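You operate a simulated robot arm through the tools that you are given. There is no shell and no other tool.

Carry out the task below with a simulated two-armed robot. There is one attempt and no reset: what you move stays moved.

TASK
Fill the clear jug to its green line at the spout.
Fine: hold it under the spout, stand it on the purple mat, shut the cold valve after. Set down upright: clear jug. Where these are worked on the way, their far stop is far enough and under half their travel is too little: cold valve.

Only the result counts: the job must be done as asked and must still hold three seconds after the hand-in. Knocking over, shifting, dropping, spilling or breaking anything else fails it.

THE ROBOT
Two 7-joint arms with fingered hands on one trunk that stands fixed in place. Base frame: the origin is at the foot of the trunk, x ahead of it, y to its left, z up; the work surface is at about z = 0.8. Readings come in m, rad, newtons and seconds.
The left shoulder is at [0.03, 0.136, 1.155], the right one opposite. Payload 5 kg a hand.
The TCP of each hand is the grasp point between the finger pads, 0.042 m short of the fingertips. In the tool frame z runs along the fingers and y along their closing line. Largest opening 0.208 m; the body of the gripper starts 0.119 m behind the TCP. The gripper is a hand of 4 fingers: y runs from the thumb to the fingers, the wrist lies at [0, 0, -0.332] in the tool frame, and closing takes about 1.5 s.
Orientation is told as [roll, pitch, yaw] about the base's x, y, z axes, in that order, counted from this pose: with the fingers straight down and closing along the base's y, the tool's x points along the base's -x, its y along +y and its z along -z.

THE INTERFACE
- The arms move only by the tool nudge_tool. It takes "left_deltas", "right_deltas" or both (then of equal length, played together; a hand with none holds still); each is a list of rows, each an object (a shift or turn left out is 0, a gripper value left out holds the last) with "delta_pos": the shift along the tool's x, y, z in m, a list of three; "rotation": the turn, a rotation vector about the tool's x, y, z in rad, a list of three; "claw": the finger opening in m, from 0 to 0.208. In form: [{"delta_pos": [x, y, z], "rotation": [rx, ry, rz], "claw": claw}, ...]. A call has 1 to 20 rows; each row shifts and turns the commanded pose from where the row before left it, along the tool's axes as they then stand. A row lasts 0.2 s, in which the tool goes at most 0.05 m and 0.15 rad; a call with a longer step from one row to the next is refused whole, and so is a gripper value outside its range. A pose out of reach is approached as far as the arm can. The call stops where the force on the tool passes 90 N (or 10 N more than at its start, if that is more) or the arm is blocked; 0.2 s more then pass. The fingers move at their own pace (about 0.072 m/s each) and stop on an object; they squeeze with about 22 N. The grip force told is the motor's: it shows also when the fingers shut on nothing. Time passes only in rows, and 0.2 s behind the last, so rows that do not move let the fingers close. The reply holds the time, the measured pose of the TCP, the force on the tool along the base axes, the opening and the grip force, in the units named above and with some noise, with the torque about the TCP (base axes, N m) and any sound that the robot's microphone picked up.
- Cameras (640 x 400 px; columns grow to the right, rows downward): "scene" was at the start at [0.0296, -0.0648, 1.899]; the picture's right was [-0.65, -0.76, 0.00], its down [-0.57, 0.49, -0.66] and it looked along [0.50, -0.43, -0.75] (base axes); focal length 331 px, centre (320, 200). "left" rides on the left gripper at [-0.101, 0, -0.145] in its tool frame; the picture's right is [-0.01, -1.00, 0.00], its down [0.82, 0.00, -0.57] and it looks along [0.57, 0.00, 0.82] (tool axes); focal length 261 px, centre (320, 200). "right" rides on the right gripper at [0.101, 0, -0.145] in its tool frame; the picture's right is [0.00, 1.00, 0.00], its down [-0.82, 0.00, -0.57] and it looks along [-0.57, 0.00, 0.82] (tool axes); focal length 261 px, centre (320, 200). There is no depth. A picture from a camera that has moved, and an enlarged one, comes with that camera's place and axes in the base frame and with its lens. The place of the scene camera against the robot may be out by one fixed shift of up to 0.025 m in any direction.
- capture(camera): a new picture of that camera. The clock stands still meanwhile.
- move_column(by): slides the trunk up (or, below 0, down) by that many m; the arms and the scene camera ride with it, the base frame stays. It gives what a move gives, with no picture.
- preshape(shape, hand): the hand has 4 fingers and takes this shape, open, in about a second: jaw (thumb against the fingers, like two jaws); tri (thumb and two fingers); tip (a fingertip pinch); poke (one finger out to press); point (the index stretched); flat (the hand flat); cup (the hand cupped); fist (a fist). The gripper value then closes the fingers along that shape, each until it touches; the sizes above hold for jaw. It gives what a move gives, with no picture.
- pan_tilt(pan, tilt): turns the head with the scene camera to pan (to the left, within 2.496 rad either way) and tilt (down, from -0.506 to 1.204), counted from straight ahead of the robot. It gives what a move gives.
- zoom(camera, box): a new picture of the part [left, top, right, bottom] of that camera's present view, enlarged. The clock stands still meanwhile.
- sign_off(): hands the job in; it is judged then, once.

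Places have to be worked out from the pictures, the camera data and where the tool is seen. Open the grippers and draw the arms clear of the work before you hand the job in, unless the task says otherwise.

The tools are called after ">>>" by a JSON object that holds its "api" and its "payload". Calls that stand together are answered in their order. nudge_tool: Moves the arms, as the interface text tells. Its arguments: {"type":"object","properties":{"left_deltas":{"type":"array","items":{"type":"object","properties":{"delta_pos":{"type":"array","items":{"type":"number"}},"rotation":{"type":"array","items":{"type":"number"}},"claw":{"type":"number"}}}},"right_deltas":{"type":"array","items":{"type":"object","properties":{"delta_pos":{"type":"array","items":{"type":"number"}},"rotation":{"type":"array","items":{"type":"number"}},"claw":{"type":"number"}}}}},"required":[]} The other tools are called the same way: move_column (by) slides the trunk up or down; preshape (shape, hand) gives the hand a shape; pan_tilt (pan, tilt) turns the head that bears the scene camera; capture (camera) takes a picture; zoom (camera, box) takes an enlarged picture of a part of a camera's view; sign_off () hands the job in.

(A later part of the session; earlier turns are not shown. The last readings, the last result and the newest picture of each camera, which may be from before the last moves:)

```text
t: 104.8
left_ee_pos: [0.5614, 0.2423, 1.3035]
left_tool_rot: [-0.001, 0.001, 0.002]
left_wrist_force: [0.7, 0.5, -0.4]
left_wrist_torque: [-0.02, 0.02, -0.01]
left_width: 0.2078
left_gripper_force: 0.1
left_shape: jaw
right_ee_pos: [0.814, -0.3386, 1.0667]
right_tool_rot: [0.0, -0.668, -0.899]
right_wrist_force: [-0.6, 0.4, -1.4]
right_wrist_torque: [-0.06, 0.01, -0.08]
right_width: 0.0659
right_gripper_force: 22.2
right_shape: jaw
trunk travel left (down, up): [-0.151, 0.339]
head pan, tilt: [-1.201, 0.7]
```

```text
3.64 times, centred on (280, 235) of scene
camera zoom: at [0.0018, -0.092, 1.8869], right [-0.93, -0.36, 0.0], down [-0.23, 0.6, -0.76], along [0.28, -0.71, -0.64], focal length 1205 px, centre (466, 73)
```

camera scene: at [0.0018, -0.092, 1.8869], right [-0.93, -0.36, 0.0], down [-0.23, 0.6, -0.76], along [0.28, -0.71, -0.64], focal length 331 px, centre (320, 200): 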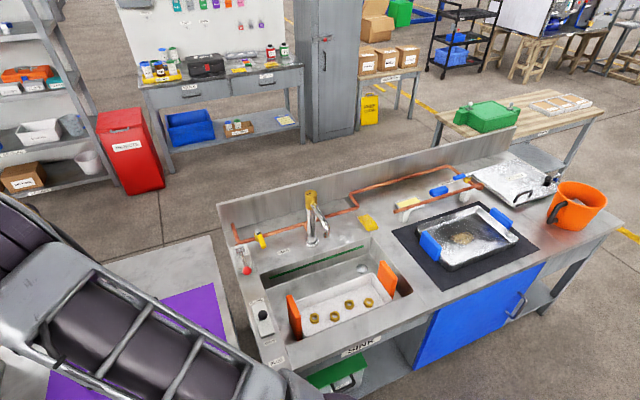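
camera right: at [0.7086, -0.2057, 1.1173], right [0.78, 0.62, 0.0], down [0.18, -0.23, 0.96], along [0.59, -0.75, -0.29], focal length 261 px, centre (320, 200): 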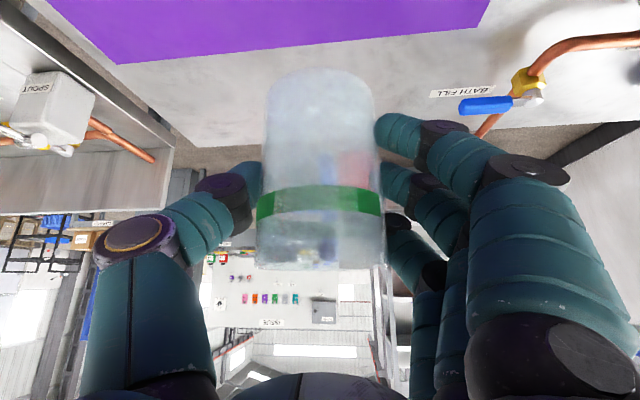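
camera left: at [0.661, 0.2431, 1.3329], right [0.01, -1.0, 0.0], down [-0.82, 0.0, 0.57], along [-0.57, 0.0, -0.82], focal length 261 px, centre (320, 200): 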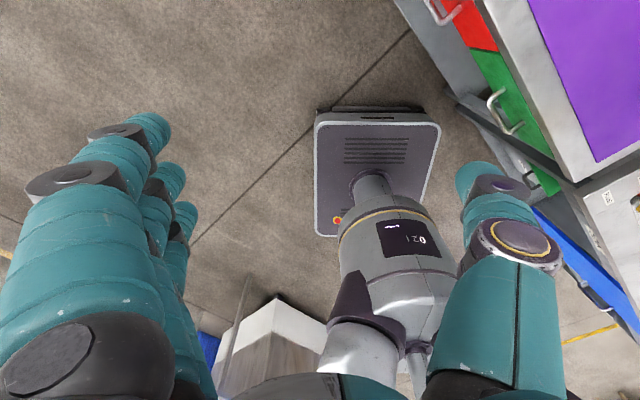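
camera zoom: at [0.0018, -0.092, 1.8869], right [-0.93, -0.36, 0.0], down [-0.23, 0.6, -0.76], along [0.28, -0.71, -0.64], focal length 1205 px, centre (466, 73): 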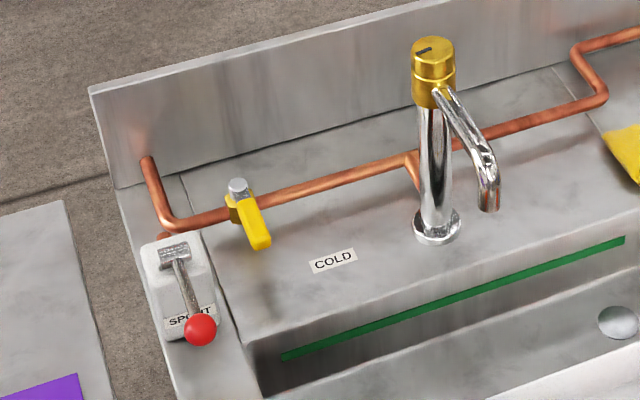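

All undisturbed. Carry the jug across (sideways along -n) in two stages.

>>> {"api": "nudge_tool", "payload": {"right_deltas": [{"delta_pos": [0.001, -0.03, -0.0008]}, {"delta_pos": [0.001, -0.04, -0.0008]}, {"delta_pos": [0.001, -0.04, -0.0008]}, {"delta_pos": [0.001, -0.04, -0.0008]}, {"delta_pos": [0.001, -0.04, -0.0008]}, {"delta_pos": [0.001, -0.04, -0.0008]}, {"delta_pos": [0.001, -0.04, -0.0008]}, {"delta_pos": [0.001, -0.04, -0.0008]}, {"delta_pos": [0.001, -0.04, -0.0008]}, {"delta_pos": [0.001, -0.04, -0.0008]}]}}

>>> {"api": "capture", "payload": {"camera": "right"}}

>>> {"api": "capture", "payload": {"camera": "scene"}}

```text
t: 107.0
left_ee_pos: [0.5598, 0.2409, 1.3045]
left_tool_rot: [0.003, 0.0, 0.002]
left_wrist_force: [-0.8, -1.2, 0.4]
left_wrist_torque: [0.16, -0.08, 0.03]
left_width: 0.208
left_gripper_force: 0.2
left_shape: jaw
right_ee_pos: [0.4996, -0.5717, 1.0652]
right_tool_rot: [0.004, -0.668, -0.896]
right_wrist_force: [0.0, 0.0, -1.1]
right_wrist_torque: [0.07, -0.06, 0.06]
right_width: 0.0658
right_gripper_force: 22.0
right_shape: jaw
trunk travel left (down, up): [-0.151, 0.339]
head pan, tilt: [-1.201, 0.7]
```

```text
taken
camera right: at [0.3936, -0.4392, 1.1167], right [0.78, 0.62, 0.01], down [0.18, -0.23, 0.96], along [0.6, -0.75, -0.29], focal length 261 px, centre (320, 200)
```

right: 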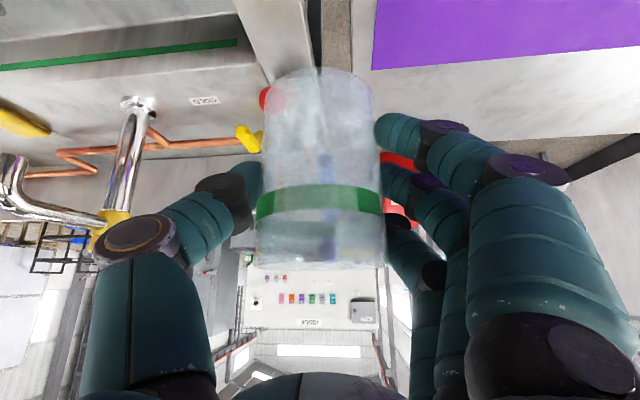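

```text
taken
camera scene: at [-0.0001, -0.094, 1.8869], right [-0.93, -0.36, 0.0], down [-0.23, 0.6, -0.76], along [0.28, -0.71, -0.64], focal length 331 px, centre (320, 200)
```

scene: 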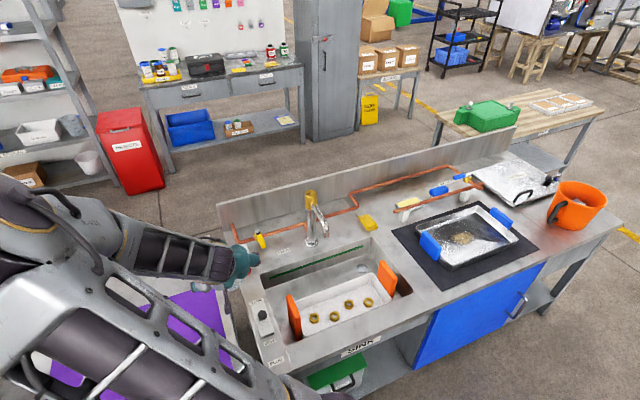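

Continue sideways toward the stand-off behind the spout.

>>> {"api": "nudge_tool", "payload": {"right_deltas": [{"delta_pos": [0.001, -0.04, -0.0008]}, {"delta_pos": [0.001, -0.04, -0.0008]}, {"delta_pos": [0.001, -0.04, -0.0008]}, {"delta_pos": [0.001, -0.04, -0.0008]}, {"delta_pos": [0.001, -0.04, -0.0008]}]}}

>>> {"api": "nudge_tool", "payload": {"right_deltas": [{"delta_pos": [0.001, -0.04, -0.0008]}, {"delta_pos": [0.001, -0.04, -0.0008]}, {"delta_pos": [0.001, -0.04, -0.0008]}, {"delta_pos": [0.001, -0.038, -0.0008]}]}}

>>> {"api": "capture", "payload": {"camera": "right"}}

>>> {"api": "capture", "payload": {"camera": "scene"}}

```text
t: 108.2
left_ee_pos: [0.5601, 0.2417, 1.3047]
left_tool_rot: [0.002, 0.0, 0.001]
left_wrist_force: [-1.3, -0.2, 0.6]
left_wrist_torque: [0.09, -0.12, 0.01]
left_width: 0.2078
left_gripper_force: 0.1
left_shape: jaw
right_ee_pos: [0.339, -0.6922, 1.064]
right_tool_rot: [0.003, -0.668, -0.9]
right_wrist_force: [-0.6, -1.2, -1.1]
right_wrist_torque: [0.02, -0.05, 0.04]
right_width: 0.0659
right_gripper_force: 21.9
right_shape: jaw
trunk travel left (down, up): [-0.151, 0.339]
head pan, tilt: [-1.201, 0.7]
```

```text
t: 109.2
left_ee_pos: [0.5591, 0.2411, 1.3038]
left_tool_rot: [0.001, 0.0, 0.002]
left_wrist_force: [-1.6, -0.5, 0.0]
left_wrist_torque: [0.06, -0.22, 0.01]
left_width: 0.2081
left_gripper_force: 0.1
left_shape: jaw
right_ee_pos: [0.2146, -0.7892, 1.0631]
right_tool_rot: [0.003, -0.668, -0.899]
right_wrist_force: [4.1, 0.4, -0.9]
right_wrist_torque: [-0.03, 0.33, -0.21]
right_width: 0.0658
right_gripper_force: 21.8
right_shape: jaw
trunk travel left (down, up): [-0.151, 0.339]
head pan, tilt: [-1.201, 0.7]
```

```text
taken
camera right: at [0.1089, -0.6565, 1.115], right [0.78, 0.62, 0.01], down [0.18, -0.23, 0.96], along [0.6, -0.75, -0.29], focal length 261 px, centre (320, 200)
```

right: 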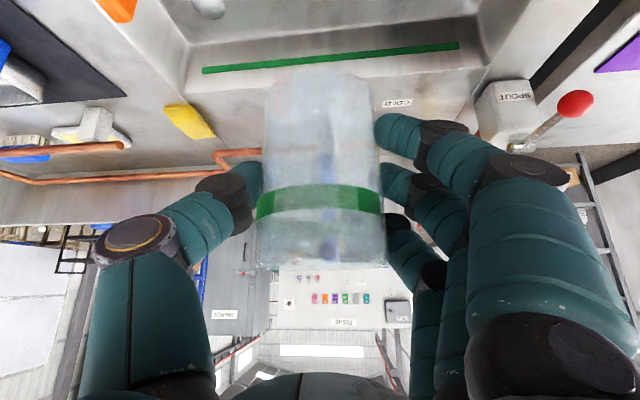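

```text
taken
camera scene: at [-0.0004, -0.0941, 1.8868], right [-0.93, -0.36, 0.0], down [-0.23, 0.6, -0.76], along [0.28, -0.71, -0.64], focal length 331 px, centre (320, 200)
```

scene: 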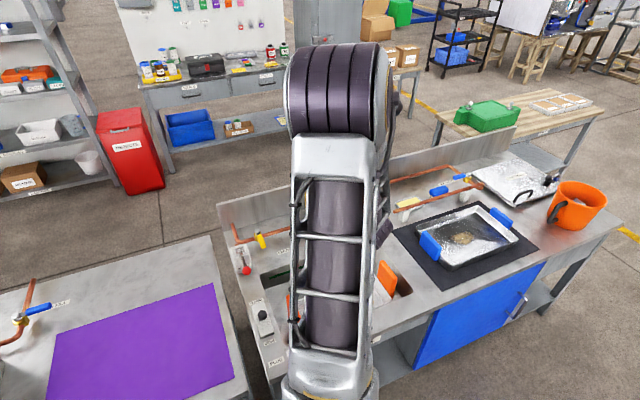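

A small 4 N sideways reading; check whether it's just a transient.

>>> {"api": "nudge_tool", "payload": {"right_deltas": [{}, {}]}}

>>> {"api": "zoom", "payload": {"camera": "right", "box": [220, 40, 420, 280]}}

```text
t: 109.8
left_ee_pos: [0.5603, 0.2418, 1.3027]
left_tool_rot: [0.0, 0.002, 0.001]
left_wrist_force: [0.2, 0.6, -0.3]
left_wrist_torque: [-0.04, 0.02, 0.0]
left_width: 0.208
left_gripper_force: 0.0
left_shape: jaw
right_ee_pos: [0.2136, -0.7879, 1.0649]
right_tool_rot: [0.003, -0.669, -0.901]
right_wrist_force: [-0.3, 0.2, -1.1]
right_wrist_torque: [-0.01, 0.01, -0.01]
right_width: 0.0658
right_gripper_force: 22.3
right_shape: jaw
trunk travel left (down, up): [-0.151, 0.339]
head pan, tilt: [-1.201, 0.7]
```

```text
1.67 times, centred on (320, 160) of right
camera zoom: at [0.1086, -0.6556, 1.1157], right [0.79, 0.62, 0.0], down [0.18, -0.23, 0.96], along [0.59, -0.75, -0.29], focal length 434 px, centre (320, 267)
```

zoom: 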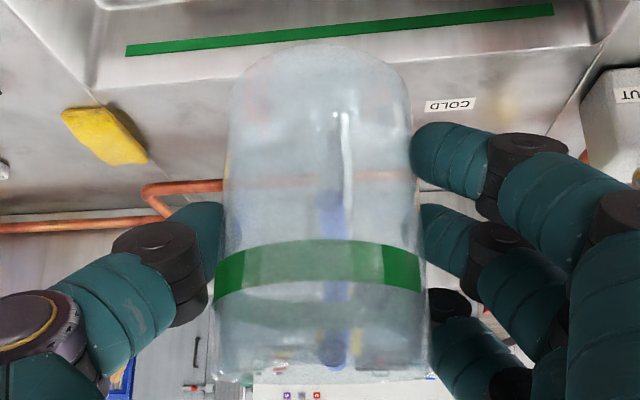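

No real contact. Lower everything 0.148 m with the trunk, bringing the jug rim just under spout-tip height, still 12 cm behind it.

>>> {"api": "move_column", "payload": {"by": -0.148}}

>>> {"api": "capture", "payload": {"camera": "right"}}

>>> {"api": "zoom", "payload": {"camera": "right", "box": [220, 80, 420, 300]}}

```text
t: 111.6
left_ee_pos: [0.5604, 0.2421, 1.1567]
left_tool_rot: [-0.001, -0.001, 0.002]
left_wrist_force: [0.1, 0.2, -0.8]
left_wrist_torque: [0.01, -0.02, -0.05]
left_width: 0.2077
left_gripper_force: 0.0
left_shape: jaw
right_ee_pos: [0.2146, -0.7888, 0.9161]
right_tool_rot: [0.001, -0.667, -0.901]
right_wrist_force: [-0.7, -0.4, -0.5]
right_wrist_torque: [0.01, 0.02, 0.04]
right_width: 0.0659
right_gripper_force: 22.4
right_shape: jaw
trunk travel left (down, up): [-0.003, 0.487]
head pan, tilt: [-1.201, 0.7]
```

```text
taken
camera right: at [0.1087, -0.6557, 0.9679], right [0.79, 0.62, 0.0], down [0.18, -0.23, 0.96], along [0.59, -0.75, -0.29], focal length 261 px, centre (320, 200)
```

right: 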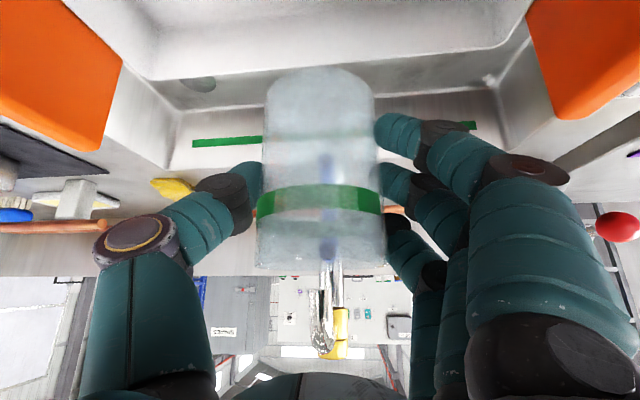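

```text
1.82 times, centred on (320, 190) of right
camera zoom: at [0.1087, -0.6557, 0.9679], right [0.79, 0.62, 0.0], down [0.18, -0.23, 0.96], along [0.59, -0.75, -0.29], focal length 474 px, centre (320, 218)
```

zoom: 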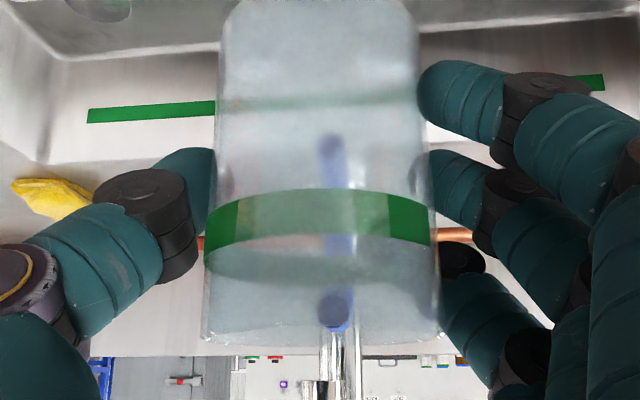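

>>> {"api": "zoom", "payload": {"camera": "right", "box": [270, 220, 390, 370]}}

```text
2.67 times, centred on (330, 295) of right
camera zoom: at [0.1087, -0.6557, 0.9679], right [0.79, 0.62, 0.0], down [0.18, -0.23, 0.96], along [0.59, -0.75, -0.29], focal length 695 px, centre (293, -53)
```

zoom: 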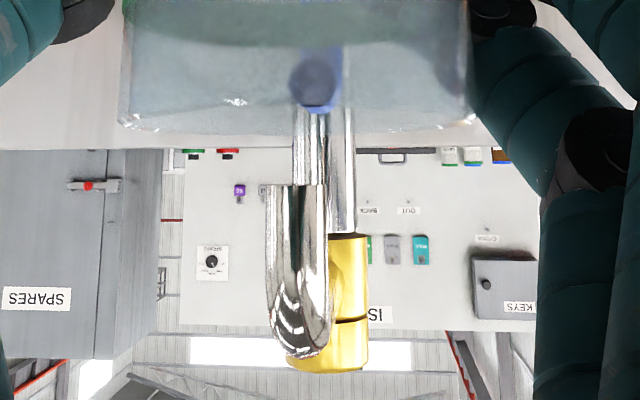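

The spout tip is clearly visible: aligned laterally, ~2 cm above the rim. Advance 0.116 m straight forward to put the jug under it.

>>> {"api": "nudge_tool", "payload": {"right_deltas": [{"delta_pos": [-0.0182, 0.0005, 0.0144]}, {"delta_pos": [-0.0182, 0.0005, 0.0144]}, {"delta_pos": [-0.0182, 0, 0.0144]}, {"delta_pos": [-0.0182, 0, 0.0144]}, {"delta_pos": [-0.0182, 0, 0.0144]}, {}]}}

>>> {"api": "capture", "payload": {"camera": "right"}}

>>> {"api": "capture", "payload": {"camera": "scene"}}

```text
t: 113.0
left_ee_pos: [0.5596, 0.243, 1.1546]
left_tool_rot: [0.003, 0.0, 0.002]
left_wrist_force: [0.3, 0.2, 0.6]
left_wrist_torque: [-0.06, 0.01, -0.01]
left_width: 0.2077
left_gripper_force: 0.1
left_shape: jaw
right_ee_pos: [0.2868, -0.8802, 0.9152]
right_tool_rot: [0.003, -0.667, -0.9]
right_wrist_force: [-0.7, -1.0, 0.4]
right_wrist_torque: [0.01, 0.03, -0.01]
right_width: 0.0658
right_gripper_force: 22.2
right_shape: jaw
trunk travel left (down, up): [-0.003, 0.487]
head pan, tilt: [-1.201, 0.7]
```

```text
taken
camera right: at [0.1818, -0.7469, 0.9671], right [0.79, 0.62, 0.0], down [0.18, -0.23, 0.96], along [0.59, -0.75, -0.29], focal length 261 px, centre (320, 200)
```

right: 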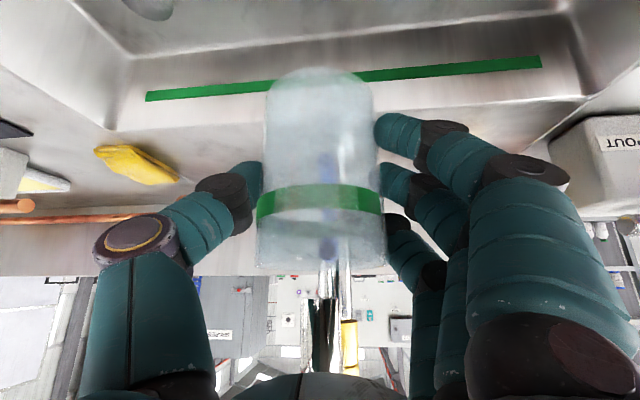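

```text
taken
camera scene: at [0.0005, -0.0921, 1.739], right [-0.93, -0.36, 0.0], down [-0.23, 0.6, -0.77], along [0.28, -0.71, -0.64], focal length 331 px, centre (320, 200)
```

scene: 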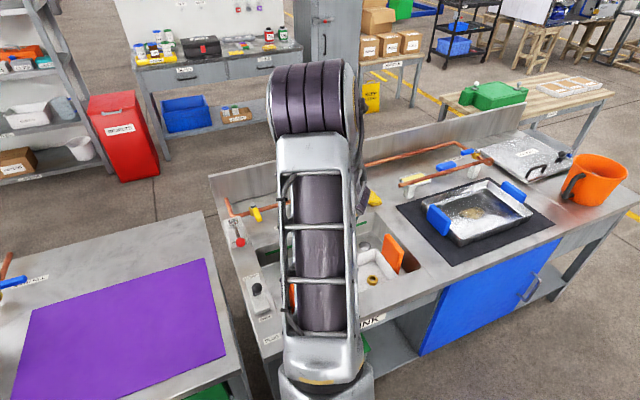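

The jug is under the spout with no contact. Check the alignment close up.

>>> {"api": "zoom", "payload": {"camera": "right", "box": [240, 140, 400, 380]}}

>>> {"api": "zoom", "payload": {"camera": "scene", "box": [215, 160, 355, 280]}}

```text
1.67 times, centred on (320, 260) of right
camera zoom: at [0.1818, -0.7469, 0.9671], right [0.79, 0.62, 0.0], down [0.18, -0.23, 0.96], along [0.59, -0.75, -0.29], focal length 434 px, centre (320, 100)
```

zoom: 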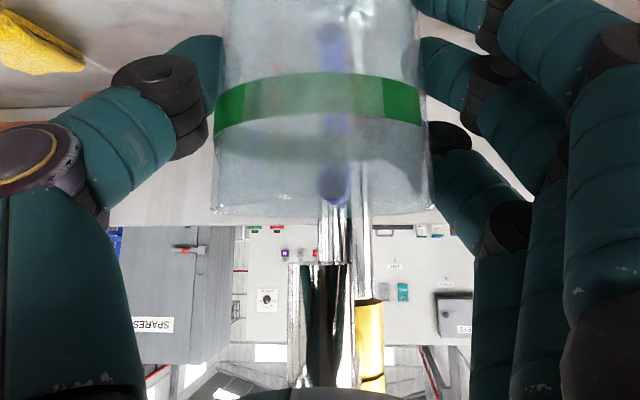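

```text
3.33 times, centred on (285, 220) of scene
camera zoom: at [0.0005, -0.0921, 1.739], right [-0.93, -0.36, 0.0], down [-0.23, 0.6, -0.77], along [0.28, -0.71, -0.64], focal length 1105 px, centre (437, 133)
```

zoom: 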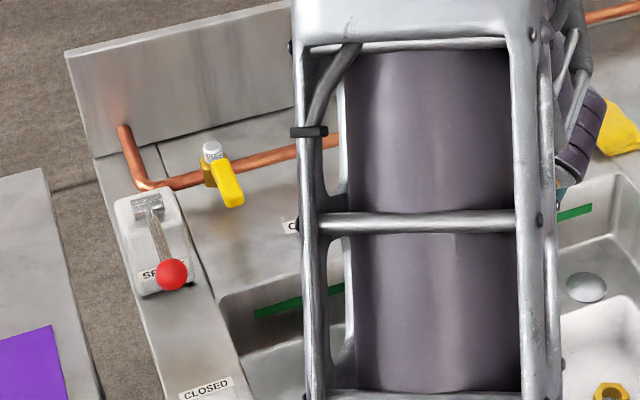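

Jug is well placed under the spout (tip centred above the mouth). The right arm now holds still. Next the left arm: yaw -1.2, tilt 0.85, to reach the cold valve handle from above the mat side.

>>> {"api": "nudge_tool", "payload": {"left_deltas": [{"rotation": [0, 0, 0.134]}, {"rotation": [0, 0, 0.134]}, {"rotation": [0, 0, 0.134]}, {"rotation": [0, 0, 0.134]}, {"rotation": [0, 0, 0.134]}, {"rotation": [0, 0, 0.134]}, {"rotation": [0, 0, 0.134]}, {"rotation": [0, 0, 0.134]}, {"rotation": [0, 0, 0.128]}, {"rotation": [0, -0.142, 0]}, {"rotation": [0, -0.142, 0]}, {"rotation": [0, -0.142, 0]}, {"rotation": [0, -0.142, 0]}, {"rotation": [0, -0.142, 0]}, {"rotation": [0, -0.142, 0]}]}}

>>> {"api": "capture", "payload": {"camera": "scene"}}

```text
t: 116.2
left_ee_pos: [0.5614, 0.243, 1.1559]
left_tool_rot: [0.0, -0.854, -1.198]
left_wrist_force: [0.1, -0.1, -0.7]
left_wrist_torque: [-0.05, 0.02, -0.03]
left_width: 0.2079
left_gripper_force: 0.1
left_shape: jaw
right_ee_pos: [0.2868, -0.88, 0.9161]
right_tool_rot: [0.002, -0.669, -0.901]
right_wrist_force: [0.4, 0.5, 0.2]
right_wrist_torque: [0.02, 0.03, -0.02]
right_width: 0.066
right_gripper_force: 21.6
right_shape: jaw
trunk travel left (down, up): [-0.003, 0.487]
head pan, tilt: [-1.201, 0.7]
```

```text
taken
camera scene: at [0.0013, -0.0919, 1.739], right [-0.93, -0.36, 0.0], down [-0.23, 0.6, -0.77], along [0.28, -0.71, -0.64], focal length 331 px, centre (320, 200)
```

scene: 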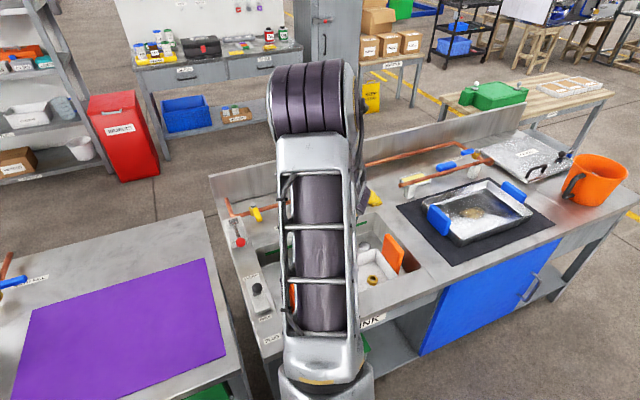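

Left orientation reached. Translate the left hand over the mat toward the bench, in two stages.

>>> {"api": "nudge_tool", "payload": {"left_deltas": [{"delta_pos": [-0.0262, -0.0176, 0.0348]}, {"delta_pos": [-0.0262, -0.0176, 0.0348]}, {"delta_pos": [-0.0262, -0.0176, 0.0348]}, {"delta_pos": [-0.0262, -0.0176, 0.0348]}, {"delta_pos": [-0.0262, -0.0176, 0.0348]}, {"delta_pos": [-0.0262, -0.0176, 0.0348]}, {"delta_pos": [-0.0262, -0.0176, 0.0348]}, {"delta_pos": [-0.0262, -0.0176, 0.0348]}, {"delta_pos": [-0.0262, -0.0176, 0.0348]}]}}

>>> {"api": "capture", "payload": {"camera": "scene"}}

>>> {"api": "capture", "payload": {"camera": "left"}}

```text
t: 118.2
left_ee_pos: [0.5583, -0.1802, 1.1261]
left_tool_rot: [0.0, -0.849, -1.197]
left_wrist_force: [0.9, 0.4, -0.9]
left_wrist_torque: [0.05, 0.06, -0.03]
left_width: 0.2079
left_gripper_force: 0.1
left_shape: jaw
right_ee_pos: [0.2874, -0.8801, 0.9143]
right_tool_rot: [0.003, -0.666, -0.898]
right_wrist_force: [0.3, 0.0, -2.1]
right_wrist_torque: [0.03, 0.03, 0.0]
right_width: 0.0658
right_gripper_force: 22.0
right_shape: jaw
trunk travel left (down, up): [-0.003, 0.487]
head pan, tilt: [-1.201, 0.7]
```

```text
taken
camera scene: at [0.0015, -0.0942, 1.7388], right [-0.93, -0.36, 0.0], down [-0.23, 0.6, -0.76], along [0.28, -0.71, -0.65], focal length 331 px, centre (320, 200)
```

scene: 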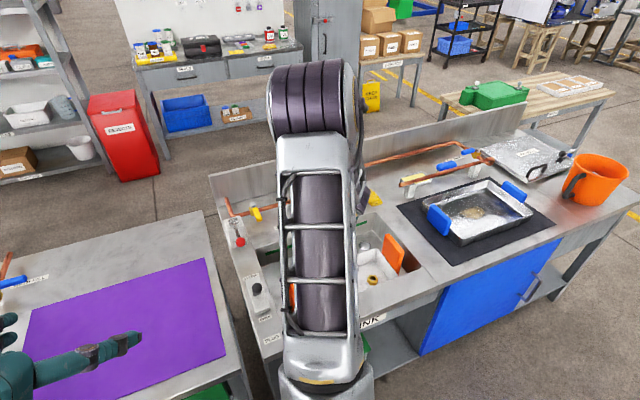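

```text
taken
camera left: at [0.5427, -0.1409, 1.2981], right [-0.93, -0.37, 0.0], down [-0.36, 0.9, -0.24], along [0.09, -0.22, -0.97], focal length 261 px, centre (320, 200)
```

left: 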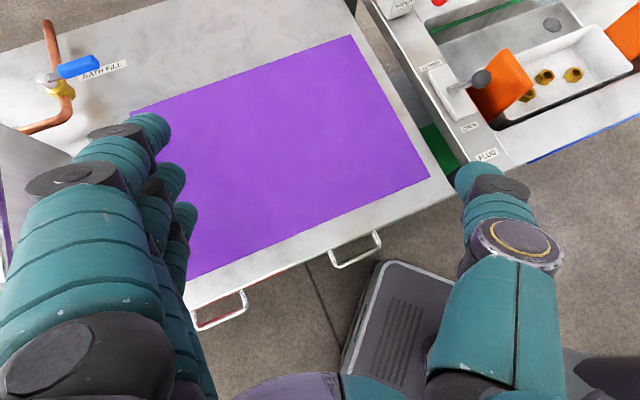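

Continue the second stage toward the bench.

>>> {"api": "nudge_tool", "payload": {"left_deltas": [{"delta_pos": [-0.0262, -0.0176, 0.0348]}, {"delta_pos": [-0.0262, -0.0176, 0.0348]}, {"delta_pos": [-0.0262, -0.0176, 0.0348]}, {"delta_pos": [-0.0262, -0.0176, 0.0348]}, {"delta_pos": [-0.0262, -0.0176, 0.0348]}, {"delta_pos": [-0.0262, -0.0176, 0.0348]}, {"delta_pos": [-0.0262, -0.0176, 0.0348]}, {"delta_pos": [-0.0262, -0.0176, 0.0348]}]}}

>>> {"api": "capture", "payload": {"camera": "left"}}

>>> {"api": "capture", "payload": {"camera": "scene"}}

```text
t: 120.0
left_ee_pos: [0.5509, -0.5591, 1.0994]
left_tool_rot: [0.001, -0.85, -1.197]
left_wrist_force: [0.4, -1.0, 0.7]
left_wrist_torque: [0.06, 0.07, -0.08]
left_width: 0.2081
left_gripper_force: 0.0
left_shape: jaw
right_ee_pos: [0.2862, -0.8811, 0.9145]
right_tool_rot: [0.0, -0.667, -0.899]
right_wrist_force: [-0.7, -0.8, -1.3]
right_wrist_torque: [0.05, -0.08, 0.08]
right_width: 0.066
right_gripper_force: 22.0
right_shape: jaw
trunk travel left (down, up): [-0.003, 0.487]
head pan, tilt: [-1.201, 0.7]
```

```text
taken
camera left: at [0.5361, -0.5194, 1.2727], right [-0.93, -0.37, 0.0], down [-0.36, 0.9, -0.24], along [0.09, -0.22, -0.97], focal length 261 px, centre (320, 200)
```

left: 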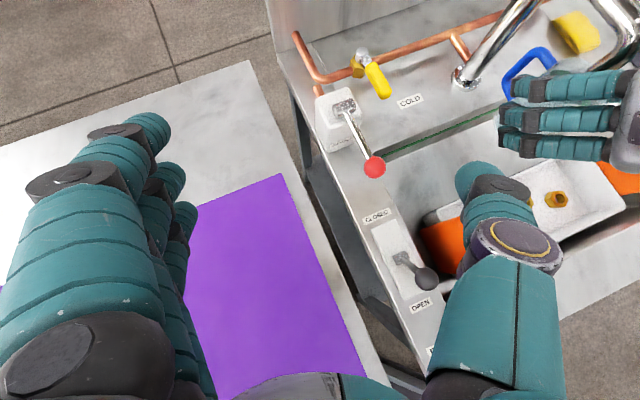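

```text
taken
camera scene: at [0.0007, -0.0949, 1.7387], right [-0.93, -0.36, 0.0], down [-0.23, 0.6, -0.76], along [0.28, -0.71, -0.65], focal length 331 px, centre (320, 200)
```

scene: 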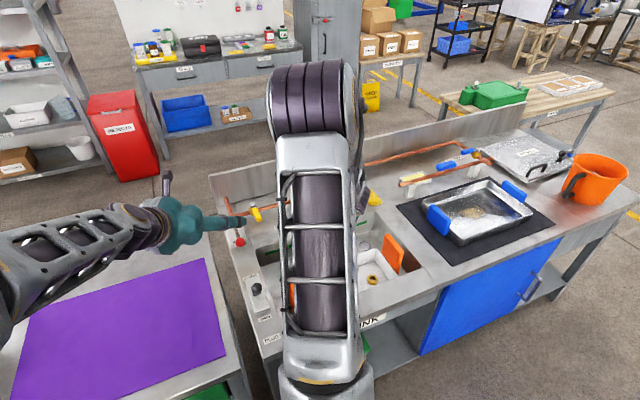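

Excellent view of the valve from the left camera. Zoom in to locate the handle.

>>> {"api": "zoom", "payload": {"camera": "left", "box": [280, 20, 480, 190]}}

>>> {"api": "zoom", "payload": {"camera": "left", "box": [440, 0, 640, 160]}}

```text
2.35 times, centred on (380, 105) of left
camera zoom: at [0.5361, -0.5194, 1.2727], right [-0.93, -0.37, 0.0], down [-0.36, 0.9, -0.24], along [0.09, -0.22, -0.97], focal length 613 px, centre (179, 424)
```

zoom: 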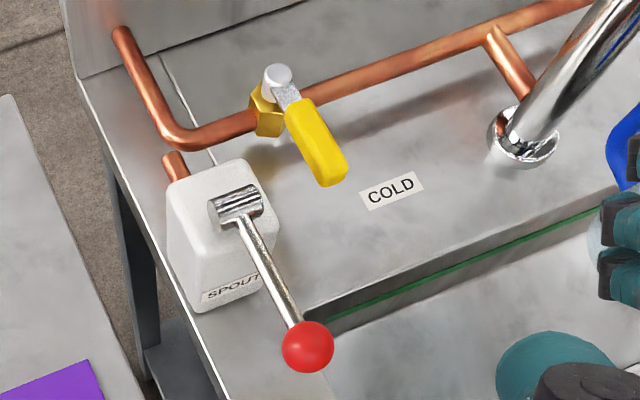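

```text
2.50 times, centred on (540, 80) of left
camera zoom: at [0.5361, -0.5194, 1.2727], right [-0.93, -0.37, 0.0], down [-0.36, 0.9, -0.24], along [0.09, -0.22, -0.97], focal length 652 px, centre (-230, 500)
```

zoom: 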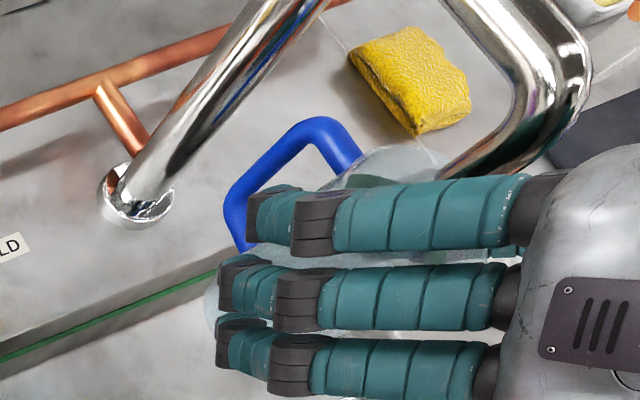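

The handle (pivot ≈(0.603,-0.89), tip ≈(0.536,-0.820), z≈0.885) must be pushed away from the SPOUT box, toward the faucet post. There's only a ~3.8 cm gap between box and handle, so I try the "point" shape on the left hand (single index).

>>> {"api": "preshape", "payload": {"hand": "left", "shape": "point"}}

>>> {"api": "nudge_tool", "payload": {"left_deltas": [{}, {}, {}]}}

>>> {"api": "capture", "payload": {"camera": "left"}}

>>> {"api": "zoom", "payload": {"camera": "scene", "box": [130, 160, 300, 290]}}

```text
t: 120.9
left_ee_pos: [0.5489, -0.5577, 1.1017]
left_tool_rot: [0.0, -0.85, -1.199]
left_wrist_force: [-0.7, -0.3, 0.6]
left_wrist_torque: [0.0, -0.07, 0.06]
left_width: 0.2015
left_gripper_force: 0.0
left_shape: point
right_ee_pos: [0.2864, -0.8797, 0.9153]
right_tool_rot: [0.002, -0.667, -0.9]
right_wrist_force: [0.5, 0.2, -1.6]
right_wrist_torque: [0.02, 0.03, 0.0]
right_width: 0.0661
right_gripper_force: 22.1
right_shape: jaw
trunk travel left (down, up): [-0.003, 0.487]
head pan, tilt: [-1.201, 0.7]
```

```text
t: 121.7
left_ee_pos: [0.5496, -0.5584, 1.1013]
left_tool_rot: [0.0, -0.851, -1.197]
left_wrist_force: [0.3, 0.2, 0.3]
left_wrist_torque: [-0.02, 0.01, 0.04]
left_width: 0.2015
left_gripper_force: 0.1
left_shape: point
right_ee_pos: [0.2867, -0.88, 0.9158]
right_tool_rot: [0.002, -0.669, -0.9]
right_wrist_force: [-0.4, 0.5, -0.3]
right_wrist_torque: [0.01, 0.05, 0.0]
right_width: 0.0657
right_gripper_force: 22.1
right_shape: jaw
trunk travel left (down, up): [-0.003, 0.487]
head pan, tilt: [-1.201, 0.7]
```

```text
taken
camera left: at [0.5355, -0.5179, 1.2737], right [-0.93, -0.37, 0.0], down [-0.36, 0.9, -0.24], along [0.08, -0.23, -0.97], focal length 261 px, centre (320, 200)
```

left: 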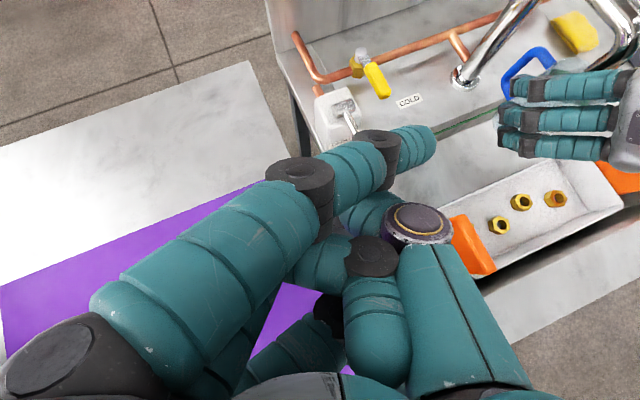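

```text
3.08 times, centred on (215, 225) of scene
camera zoom: at [0.0009, -0.0928, 1.7389], right [-0.93, -0.36, 0.0], down [-0.23, 0.6, -0.76], along [0.28, -0.71, -0.64], focal length 1020 px, centre (643, 123)
```

zoom: 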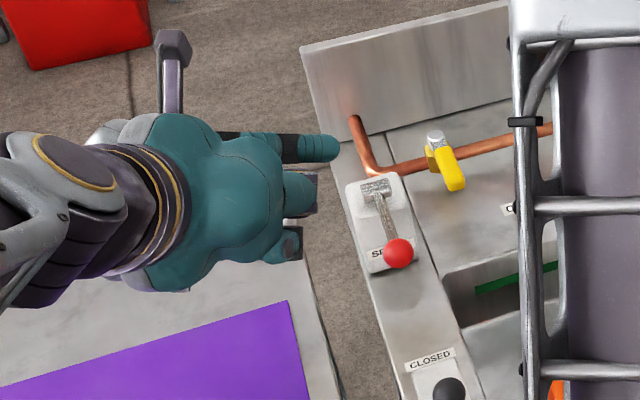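

"Point" brings the thumb too close; "flat" on the right hand gave long, slim fingers. I switch the left hand jaw→flat, yaw it to -0.9 (in line with the handle), and look.

>>> {"api": "preshape", "payload": {"hand": "left", "shape": "jaw"}}

>>> {"api": "nudge_tool", "payload": {"left_deltas": [{"rotation": [-0.112, 0, -0.0985]}, {"rotation": [-0.112, 0, -0.0985]}, {}, {}]}}

>>> {"api": "preshape", "payload": {"hand": "left", "shape": "flat"}}

>>> {"api": "nudge_tool", "payload": {"left_deltas": [{}, {}, {}]}}

>>> {"api": "capture", "payload": {"camera": "left"}}

>>> {"api": "zoom", "payload": {"camera": "scene", "box": [130, 160, 300, 290]}}

```text
t: 122.6
left_ee_pos: [0.5495, -0.5571, 1.1014]
left_tool_rot: [0.001, -0.852, -1.199]
left_wrist_force: [0.4, 0.0, 0.5]
left_wrist_torque: [-0.01, -0.01, -0.01]
left_width: 0.2081
left_gripper_force: 0.0
left_shape: jaw
right_ee_pos: [0.2861, -0.8793, 0.9162]
right_tool_rot: [0.002, -0.669, -0.899]
right_wrist_force: [-0.7, -0.6, 0.6]
right_wrist_torque: [0.01, 0.0, 0.06]
right_width: 0.0657
right_gripper_force: 22.0
right_shape: jaw
trunk travel left (down, up): [-0.003, 0.487]
head pan, tilt: [-1.201, 0.7]
```

```text
t: 123.6
left_ee_pos: [0.5476, -0.5561, 1.1005]
left_tool_rot: [0.001, -0.85, -0.901]
left_wrist_force: [0.3, -0.4, 0.1]
left_wrist_torque: [0.0, -0.01, 0.04]
left_width: 0.2079
left_gripper_force: 0.1
left_shape: jaw
right_ee_pos: [0.2847, -0.881, 0.9151]
right_tool_rot: [0.001, -0.667, -0.9]
right_wrist_force: [-0.3, 1.1, -0.9]
right_wrist_torque: [-0.02, -0.03, 0.04]
right_width: 0.0659
right_gripper_force: 21.7
right_shape: jaw
trunk travel left (down, up): [-0.003, 0.487]
head pan, tilt: [-1.201, 0.7]
```

```text
t: 124.5
left_ee_pos: [0.5497, -0.5558, 1.1011]
left_tool_rot: [-0.001, -0.851, -0.9]
left_wrist_force: [0.1, 0.3, -0.7]
left_wrist_torque: [-0.01, 0.02, -0.03]
left_width: 0.2017
left_gripper_force: 0.1
left_shape: flat
right_ee_pos: [0.2868, -0.881, 0.9155]
right_tool_rot: [0.001, -0.668, -0.901]
right_wrist_force: [0.2, -0.2, -1.5]
right_wrist_torque: [-0.02, 0.01, 0.0]
right_width: 0.066
right_gripper_force: 22.1
right_shape: jaw
trunk travel left (down, up): [-0.003, 0.487]
head pan, tilt: [-1.201, 0.7]
```

```text
t: 125.3
left_ee_pos: [0.5505, -0.5558, 1.1002]
left_tool_rot: [0.001, -0.853, -0.901]
left_wrist_force: [-0.2, 0.3, -0.7]
left_wrist_torque: [-0.04, -0.01, -0.01]
left_width: 0.2017
left_gripper_force: 0.0
left_shape: flat
right_ee_pos: [0.2862, -0.8803, 0.9158]
right_tool_rot: [0.002, -0.668, -0.901]
right_wrist_force: [0.0, -0.2, -0.2]
right_wrist_torque: [-0.02, 0.0, 0.02]
right_width: 0.0658
right_gripper_force: 22.4
right_shape: jaw
trunk travel left (down, up): [-0.003, 0.487]
head pan, tilt: [-1.201, 0.7]
```

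```text
taken
camera left: at [0.5245, -0.523, 1.2731], right [-0.78, -0.62, 0.0], down [-0.61, 0.76, -0.24], along [0.15, -0.19, -0.97], focal length 261 px, centre (320, 200)
```

left: 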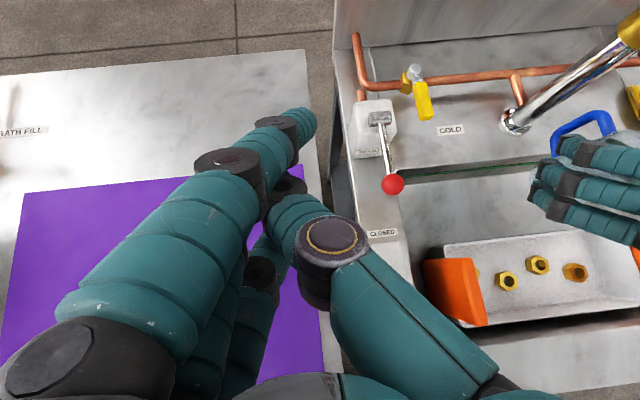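

```text
3.08 times, centred on (215, 225) of scene
camera zoom: at [0.0009, -0.0929, 1.7389], right [-0.93, -0.36, 0.0], down [-0.23, 0.6, -0.76], along [0.28, -0.71, -0.64], focal length 1020 px, centre (643, 123)
```

zoom: 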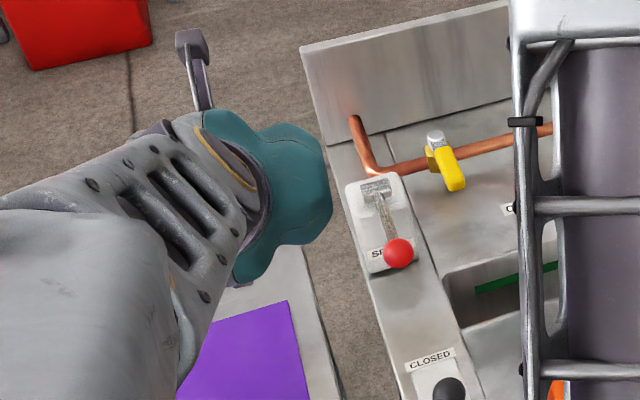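

I'll push with the lowest (ring) fingertip placed in the gap beside the handle near its end, at a height that keeps the finger above the red lever bar. First tilt to 0.95 and move to a stand-off.

>>> {"api": "nudge_tool", "payload": {"left_deltas": [{"rotation": [0, -0.097, 0]}, {"delta_pos": [0.0034, -0.0318, 0.026]}, {"delta_pos": [0.0034, -0.0318, 0.026]}, {"delta_pos": [0.0034, -0.0318, 0.026]}, {"delta_pos": [0.0034, -0.0318, 0.026]}, {"delta_pos": [0.0034, -0.0318, 0.026]}, {}]}}

>>> {"api": "capture", "payload": {"camera": "left"}}

>>> {"api": "zoom", "payload": {"camera": "scene", "box": [150, 160, 300, 280]}}

```text
t: 127.1
left_ee_pos: [0.5599, -0.6939, 1.0371]
left_tool_rot: [-0.062, -0.965, -0.769]
left_wrist_force: [0.2, 0.5, 0.0]
left_wrist_torque: [-0.02, 0.01, -0.04]
left_width: 0.2017
left_gripper_force: 0.1
left_shape: flat
right_ee_pos: [0.2809, -0.8835, 0.9151]
right_tool_rot: [-0.003, -0.667, -0.906]
right_wrist_force: [0.8, 0.1, -1.7]
right_wrist_torque: [-0.02, 0.07, -0.04]
right_width: 0.0657
right_gripper_force: 22.2
right_shape: jaw
trunk travel left (down, up): [-0.003, 0.487]
head pan, tilt: [-1.201, 0.7]
stopped in row 7 (left hand): the arm was blocked; the commanded pose is now the measured one
```

```text
taken
camera left: at [0.5236, -0.6439, 1.2031], right [-0.73, -0.69, 0.04], down [-0.65, 0.67, -0.35], along [0.21, -0.28, -0.94], focal length 261 px, centre (320, 200)
```

left: 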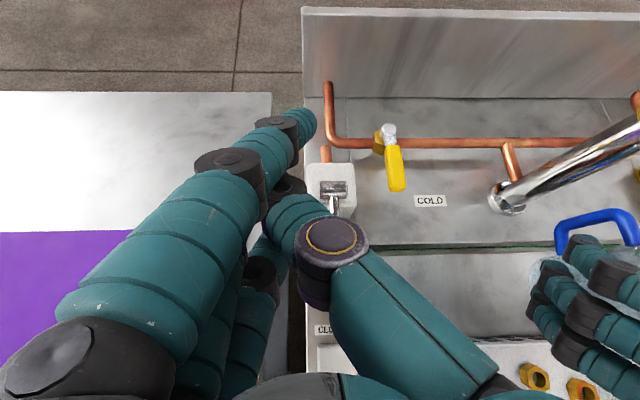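

```text
3.33 times, centred on (225, 220) of scene
camera zoom: at [0.0018, -0.0933, 1.7389], right [-0.93, -0.36, 0.0], down [-0.23, 0.6, -0.76], along [0.28, -0.71, -0.64], focal length 1105 px, centre (637, 133)
```

zoom: 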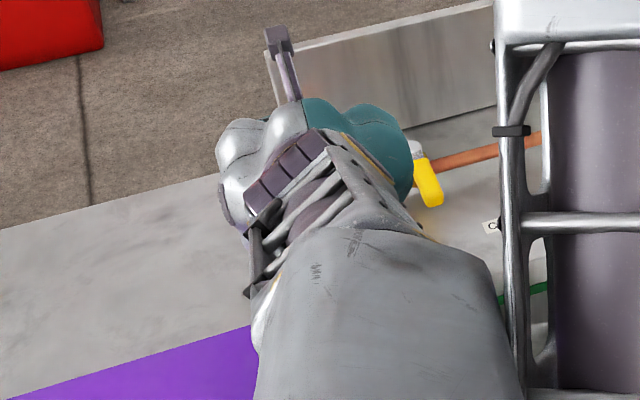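

The left forearm touched the right arm (right hand moved ~6 mm). I back the left arm off immediately.

>>> {"api": "nudge_tool", "payload": {"left_deltas": [{"delta_pos": [0, 0.02, -0.01]}, {"delta_pos": [0, 0.03, -0.02]}, {"delta_pos": [0, 0.04, -0.02]}, {"delta_pos": [0, 0.04, -0.02]}]}}

>>> {"api": "capture", "payload": {"camera": "scene"}}

>>> {"api": "capture", "payload": {"camera": "right"}}

```text
t: 128.1
left_ee_pos: [0.6137, -0.5619, 1.0712]
left_tool_rot: [-0.064, -0.967, -0.77]
left_wrist_force: [-0.6, 0.6, 0.2]
left_wrist_torque: [0.03, -0.08, 0.07]
left_width: 0.2017
left_gripper_force: 0.1
left_shape: flat
right_ee_pos: [0.2801, -0.8812, 0.9159]
right_tool_rot: [-0.003, -0.668, -0.905]
right_wrist_force: [1.1, 1.6, -0.9]
right_wrist_torque: [-0.01, 0.13, -0.09]
right_width: 0.0662
right_gripper_force: 21.5
right_shape: jaw
trunk travel left (down, up): [-0.003, 0.487]
head pan, tilt: [-1.201, 0.7]
```

```text
taken
camera scene: at [0.0013, -0.0912, 1.7391], right [-0.93, -0.36, 0.0], down [-0.23, 0.6, -0.77], along [0.28, -0.71, -0.64], focal length 331 px, centre (320, 200)
```

scene: 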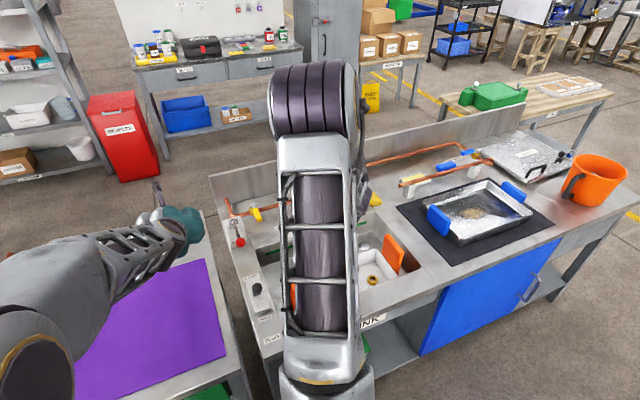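

```text
taken
camera right: at [0.1772, -0.7476, 0.9675], right [0.79, 0.61, 0.0], down [0.18, -0.23, 0.96], along [0.59, -0.76, -0.29], focal length 261 px, centre (320, 200)
```

right: 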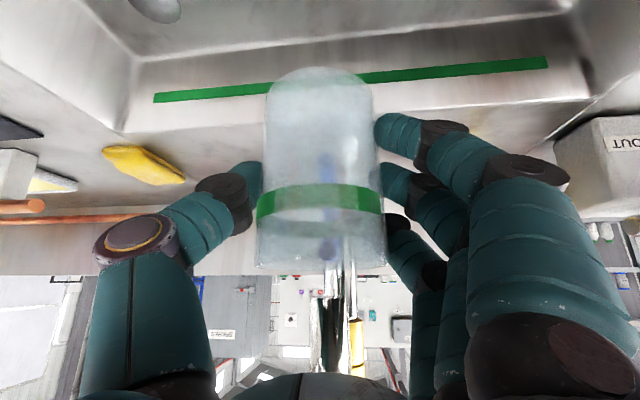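

Both hands are free again; the right only drifted ~6 mm. To keep the left forearm away from the right arm I'll point the left hand more along -y (yaw -1.3), so its wrist stays farther out in +x, and come down vertically at the handle.

>>> {"api": "nudge_tool", "payload": {"left_deltas": [{"rotation": [0.109, 0, 0.075]}, {"rotation": [0.109, 0, 0.075]}, {"rotation": [0.109, 0, 0.075]}, {"rotation": [0.109, 0, 0.075]}, {}]}}

>>> {"api": "capture", "payload": {"camera": "left"}}

>>> {"api": "capture", "payload": {"camera": "scene"}}

```text
t: 129.3
left_ee_pos: [0.6145, -0.562, 1.0733]
left_tool_rot: [-0.054, -0.984, -1.306]
left_wrist_force: [-1.1, -1.5, -0.6]
left_wrist_torque: [0.05, -0.03, 0.03]
left_width: 0.2014
left_gripper_force: 0.0
left_shape: flat
right_ee_pos: [0.2812, -0.8825, 0.9155]
right_tool_rot: [-0.002, -0.665, -0.904]
right_wrist_force: [1.3, 0.2, -1.1]
right_wrist_torque: [0.01, -0.01, 0.01]
right_width: 0.0662
right_gripper_force: 21.9
right_shape: jaw
trunk travel left (down, up): [-0.003, 0.487]
head pan, tilt: [-1.201, 0.7]
```

```text
taken
camera left: at [0.6072, -0.4974, 1.2378], right [-0.97, -0.22, 0.03], down [-0.22, 0.9, -0.37], along [0.05, -0.37, -0.93], focal length 261 px, centre (320, 200)
```

left: 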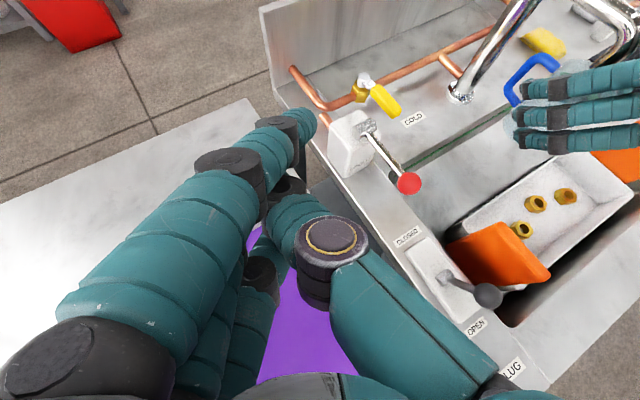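

```text
taken
camera scene: at [0.0004, -0.0928, 1.739], right [-0.93, -0.36, 0.0], down [-0.23, 0.6, -0.76], along [0.28, -0.71, -0.64], focal length 331 px, centre (320, 200)
```

scene: 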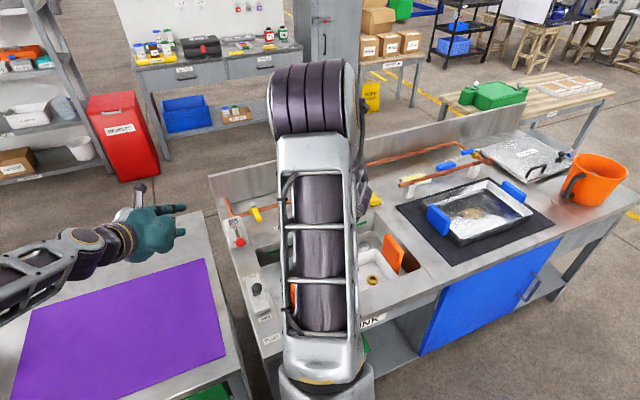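

Good posture, away from the right arm. Handle re-measured: pivot ≈(0.601,-0.884), tip ≈(0.540,-0.825). Move above the gap beside the handle in two stages.

>>> {"api": "nudge_tool", "payload": {"left_deltas": [{"delta_pos": [-0.0172, -0.0195, 0.0315]}, {"delta_pos": [-0.0172, -0.0195, 0.0315]}, {"delta_pos": [-0.0172, -0.0195, 0.0315]}]}}

>>> {"api": "nudge_tool", "payload": {"left_deltas": [{"delta_pos": [-0.0172, -0.0195, 0.0315]}, {"delta_pos": [-0.0172, -0.0195, 0.0315]}, {"delta_pos": [-0.0172, -0.0195, 0.0315]}, {}]}}

>>> {"api": "capture", "payload": {"camera": "left"}}

>>> {"api": "capture", "payload": {"camera": "scene"}}

```text
t: 130.1
left_ee_pos: [0.5821, -0.6798, 1.0651]
left_tool_rot: [-0.055, -0.985, -1.304]
left_wrist_force: [1.0, -0.9, 0.1]
left_wrist_torque: [0.0, 0.08, -0.11]
left_width: 0.2016
left_gripper_force: 0.1
left_shape: flat
right_ee_pos: [0.2802, -0.8834, 0.9131]
right_tool_rot: [0.0, -0.668, -0.907]
right_wrist_force: [-1.6, -0.7, -2.6]
right_wrist_torque: [0.07, -0.11, 0.11]
right_width: 0.066
right_gripper_force: 21.6
right_shape: jaw
trunk travel left (down, up): [-0.003, 0.487]
head pan, tilt: [-1.201, 0.7]
```

```text
t: 131.1
left_ee_pos: [0.5482, -0.7952, 1.0588]
left_tool_rot: [-0.053, -0.985, -1.301]
left_wrist_force: [0.4, 1.0, 0.2]
left_wrist_torque: [0.0, -0.03, -0.03]
left_width: 0.2017
left_gripper_force: 0.1
left_shape: flat
right_ee_pos: [0.282, -0.8821, 0.9158]
right_tool_rot: [-0.002, -0.669, -0.907]
right_wrist_force: [0.4, 1.1, -0.8]
right_wrist_torque: [-0.06, 0.05, -0.04]
right_width: 0.0658
right_gripper_force: 22.3
right_shape: jaw
trunk travel left (down, up): [-0.003, 0.487]
head pan, tilt: [-1.201, 0.7]
```

```text
taken
camera left: at [0.5406, -0.7306, 1.2238], right [-0.97, -0.22, 0.03], down [-0.22, 0.9, -0.37], along [0.05, -0.37, -0.93], focal length 261 px, centre (320, 200)
```

left: 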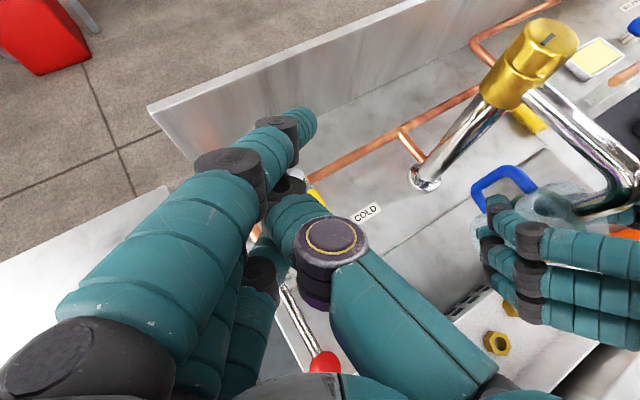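

```text
taken
camera scene: at [0.0011, -0.0912, 1.7391], right [-0.93, -0.36, 0.0], down [-0.23, 0.6, -0.77], along [0.28, -0.71, -0.64], focal length 331 px, centre (320, 200)
```

scene: 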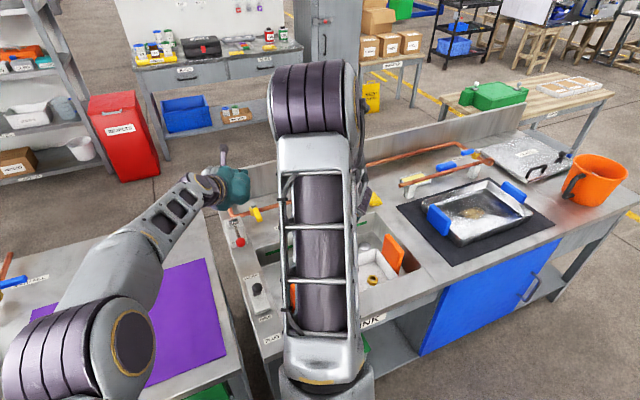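

Reached above the handle without interference. Zoom from the scene camera.

>>> {"api": "zoom", "payload": {"camera": "scene", "box": [190, 150, 300, 260]}}

>>> {"api": "zoom", "payload": {"camera": "left", "box": [240, 90, 440, 250]}}

```text
3.64 times, centred on (245, 205) of scene
camera zoom: at [0.0011, -0.0912, 1.7391], right [-0.93, -0.36, 0.0], down [-0.23, 0.6, -0.77], along [0.28, -0.71, -0.64], focal length 1205 px, centre (593, 182)
```

zoom: 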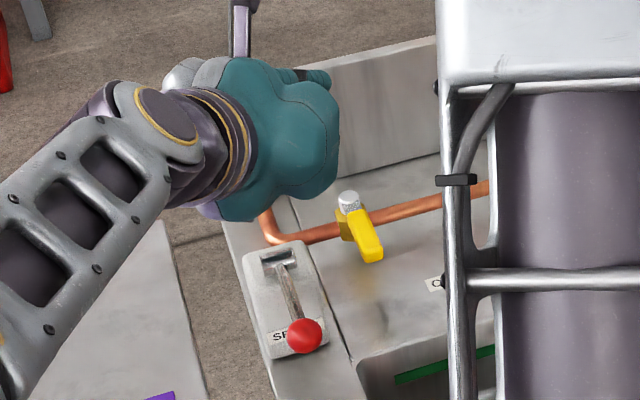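

```text
2.50 times, centred on (340, 170) of left
camera zoom: at [0.5406, -0.7306, 1.2238], right [-0.97, -0.22, 0.03], down [-0.22, 0.9, -0.37], along [0.05, -0.37, -0.93], focal length 652 px, centre (270, 275)
```

zoom: 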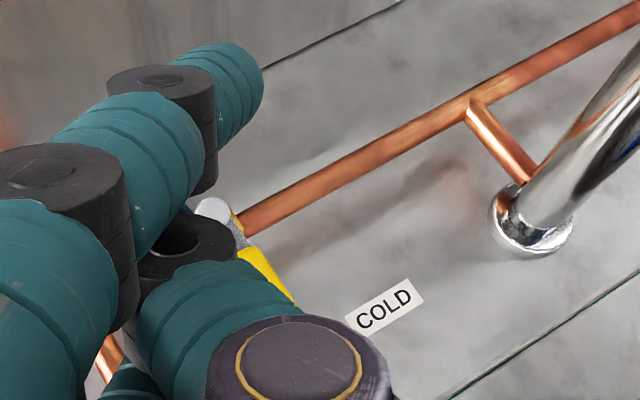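

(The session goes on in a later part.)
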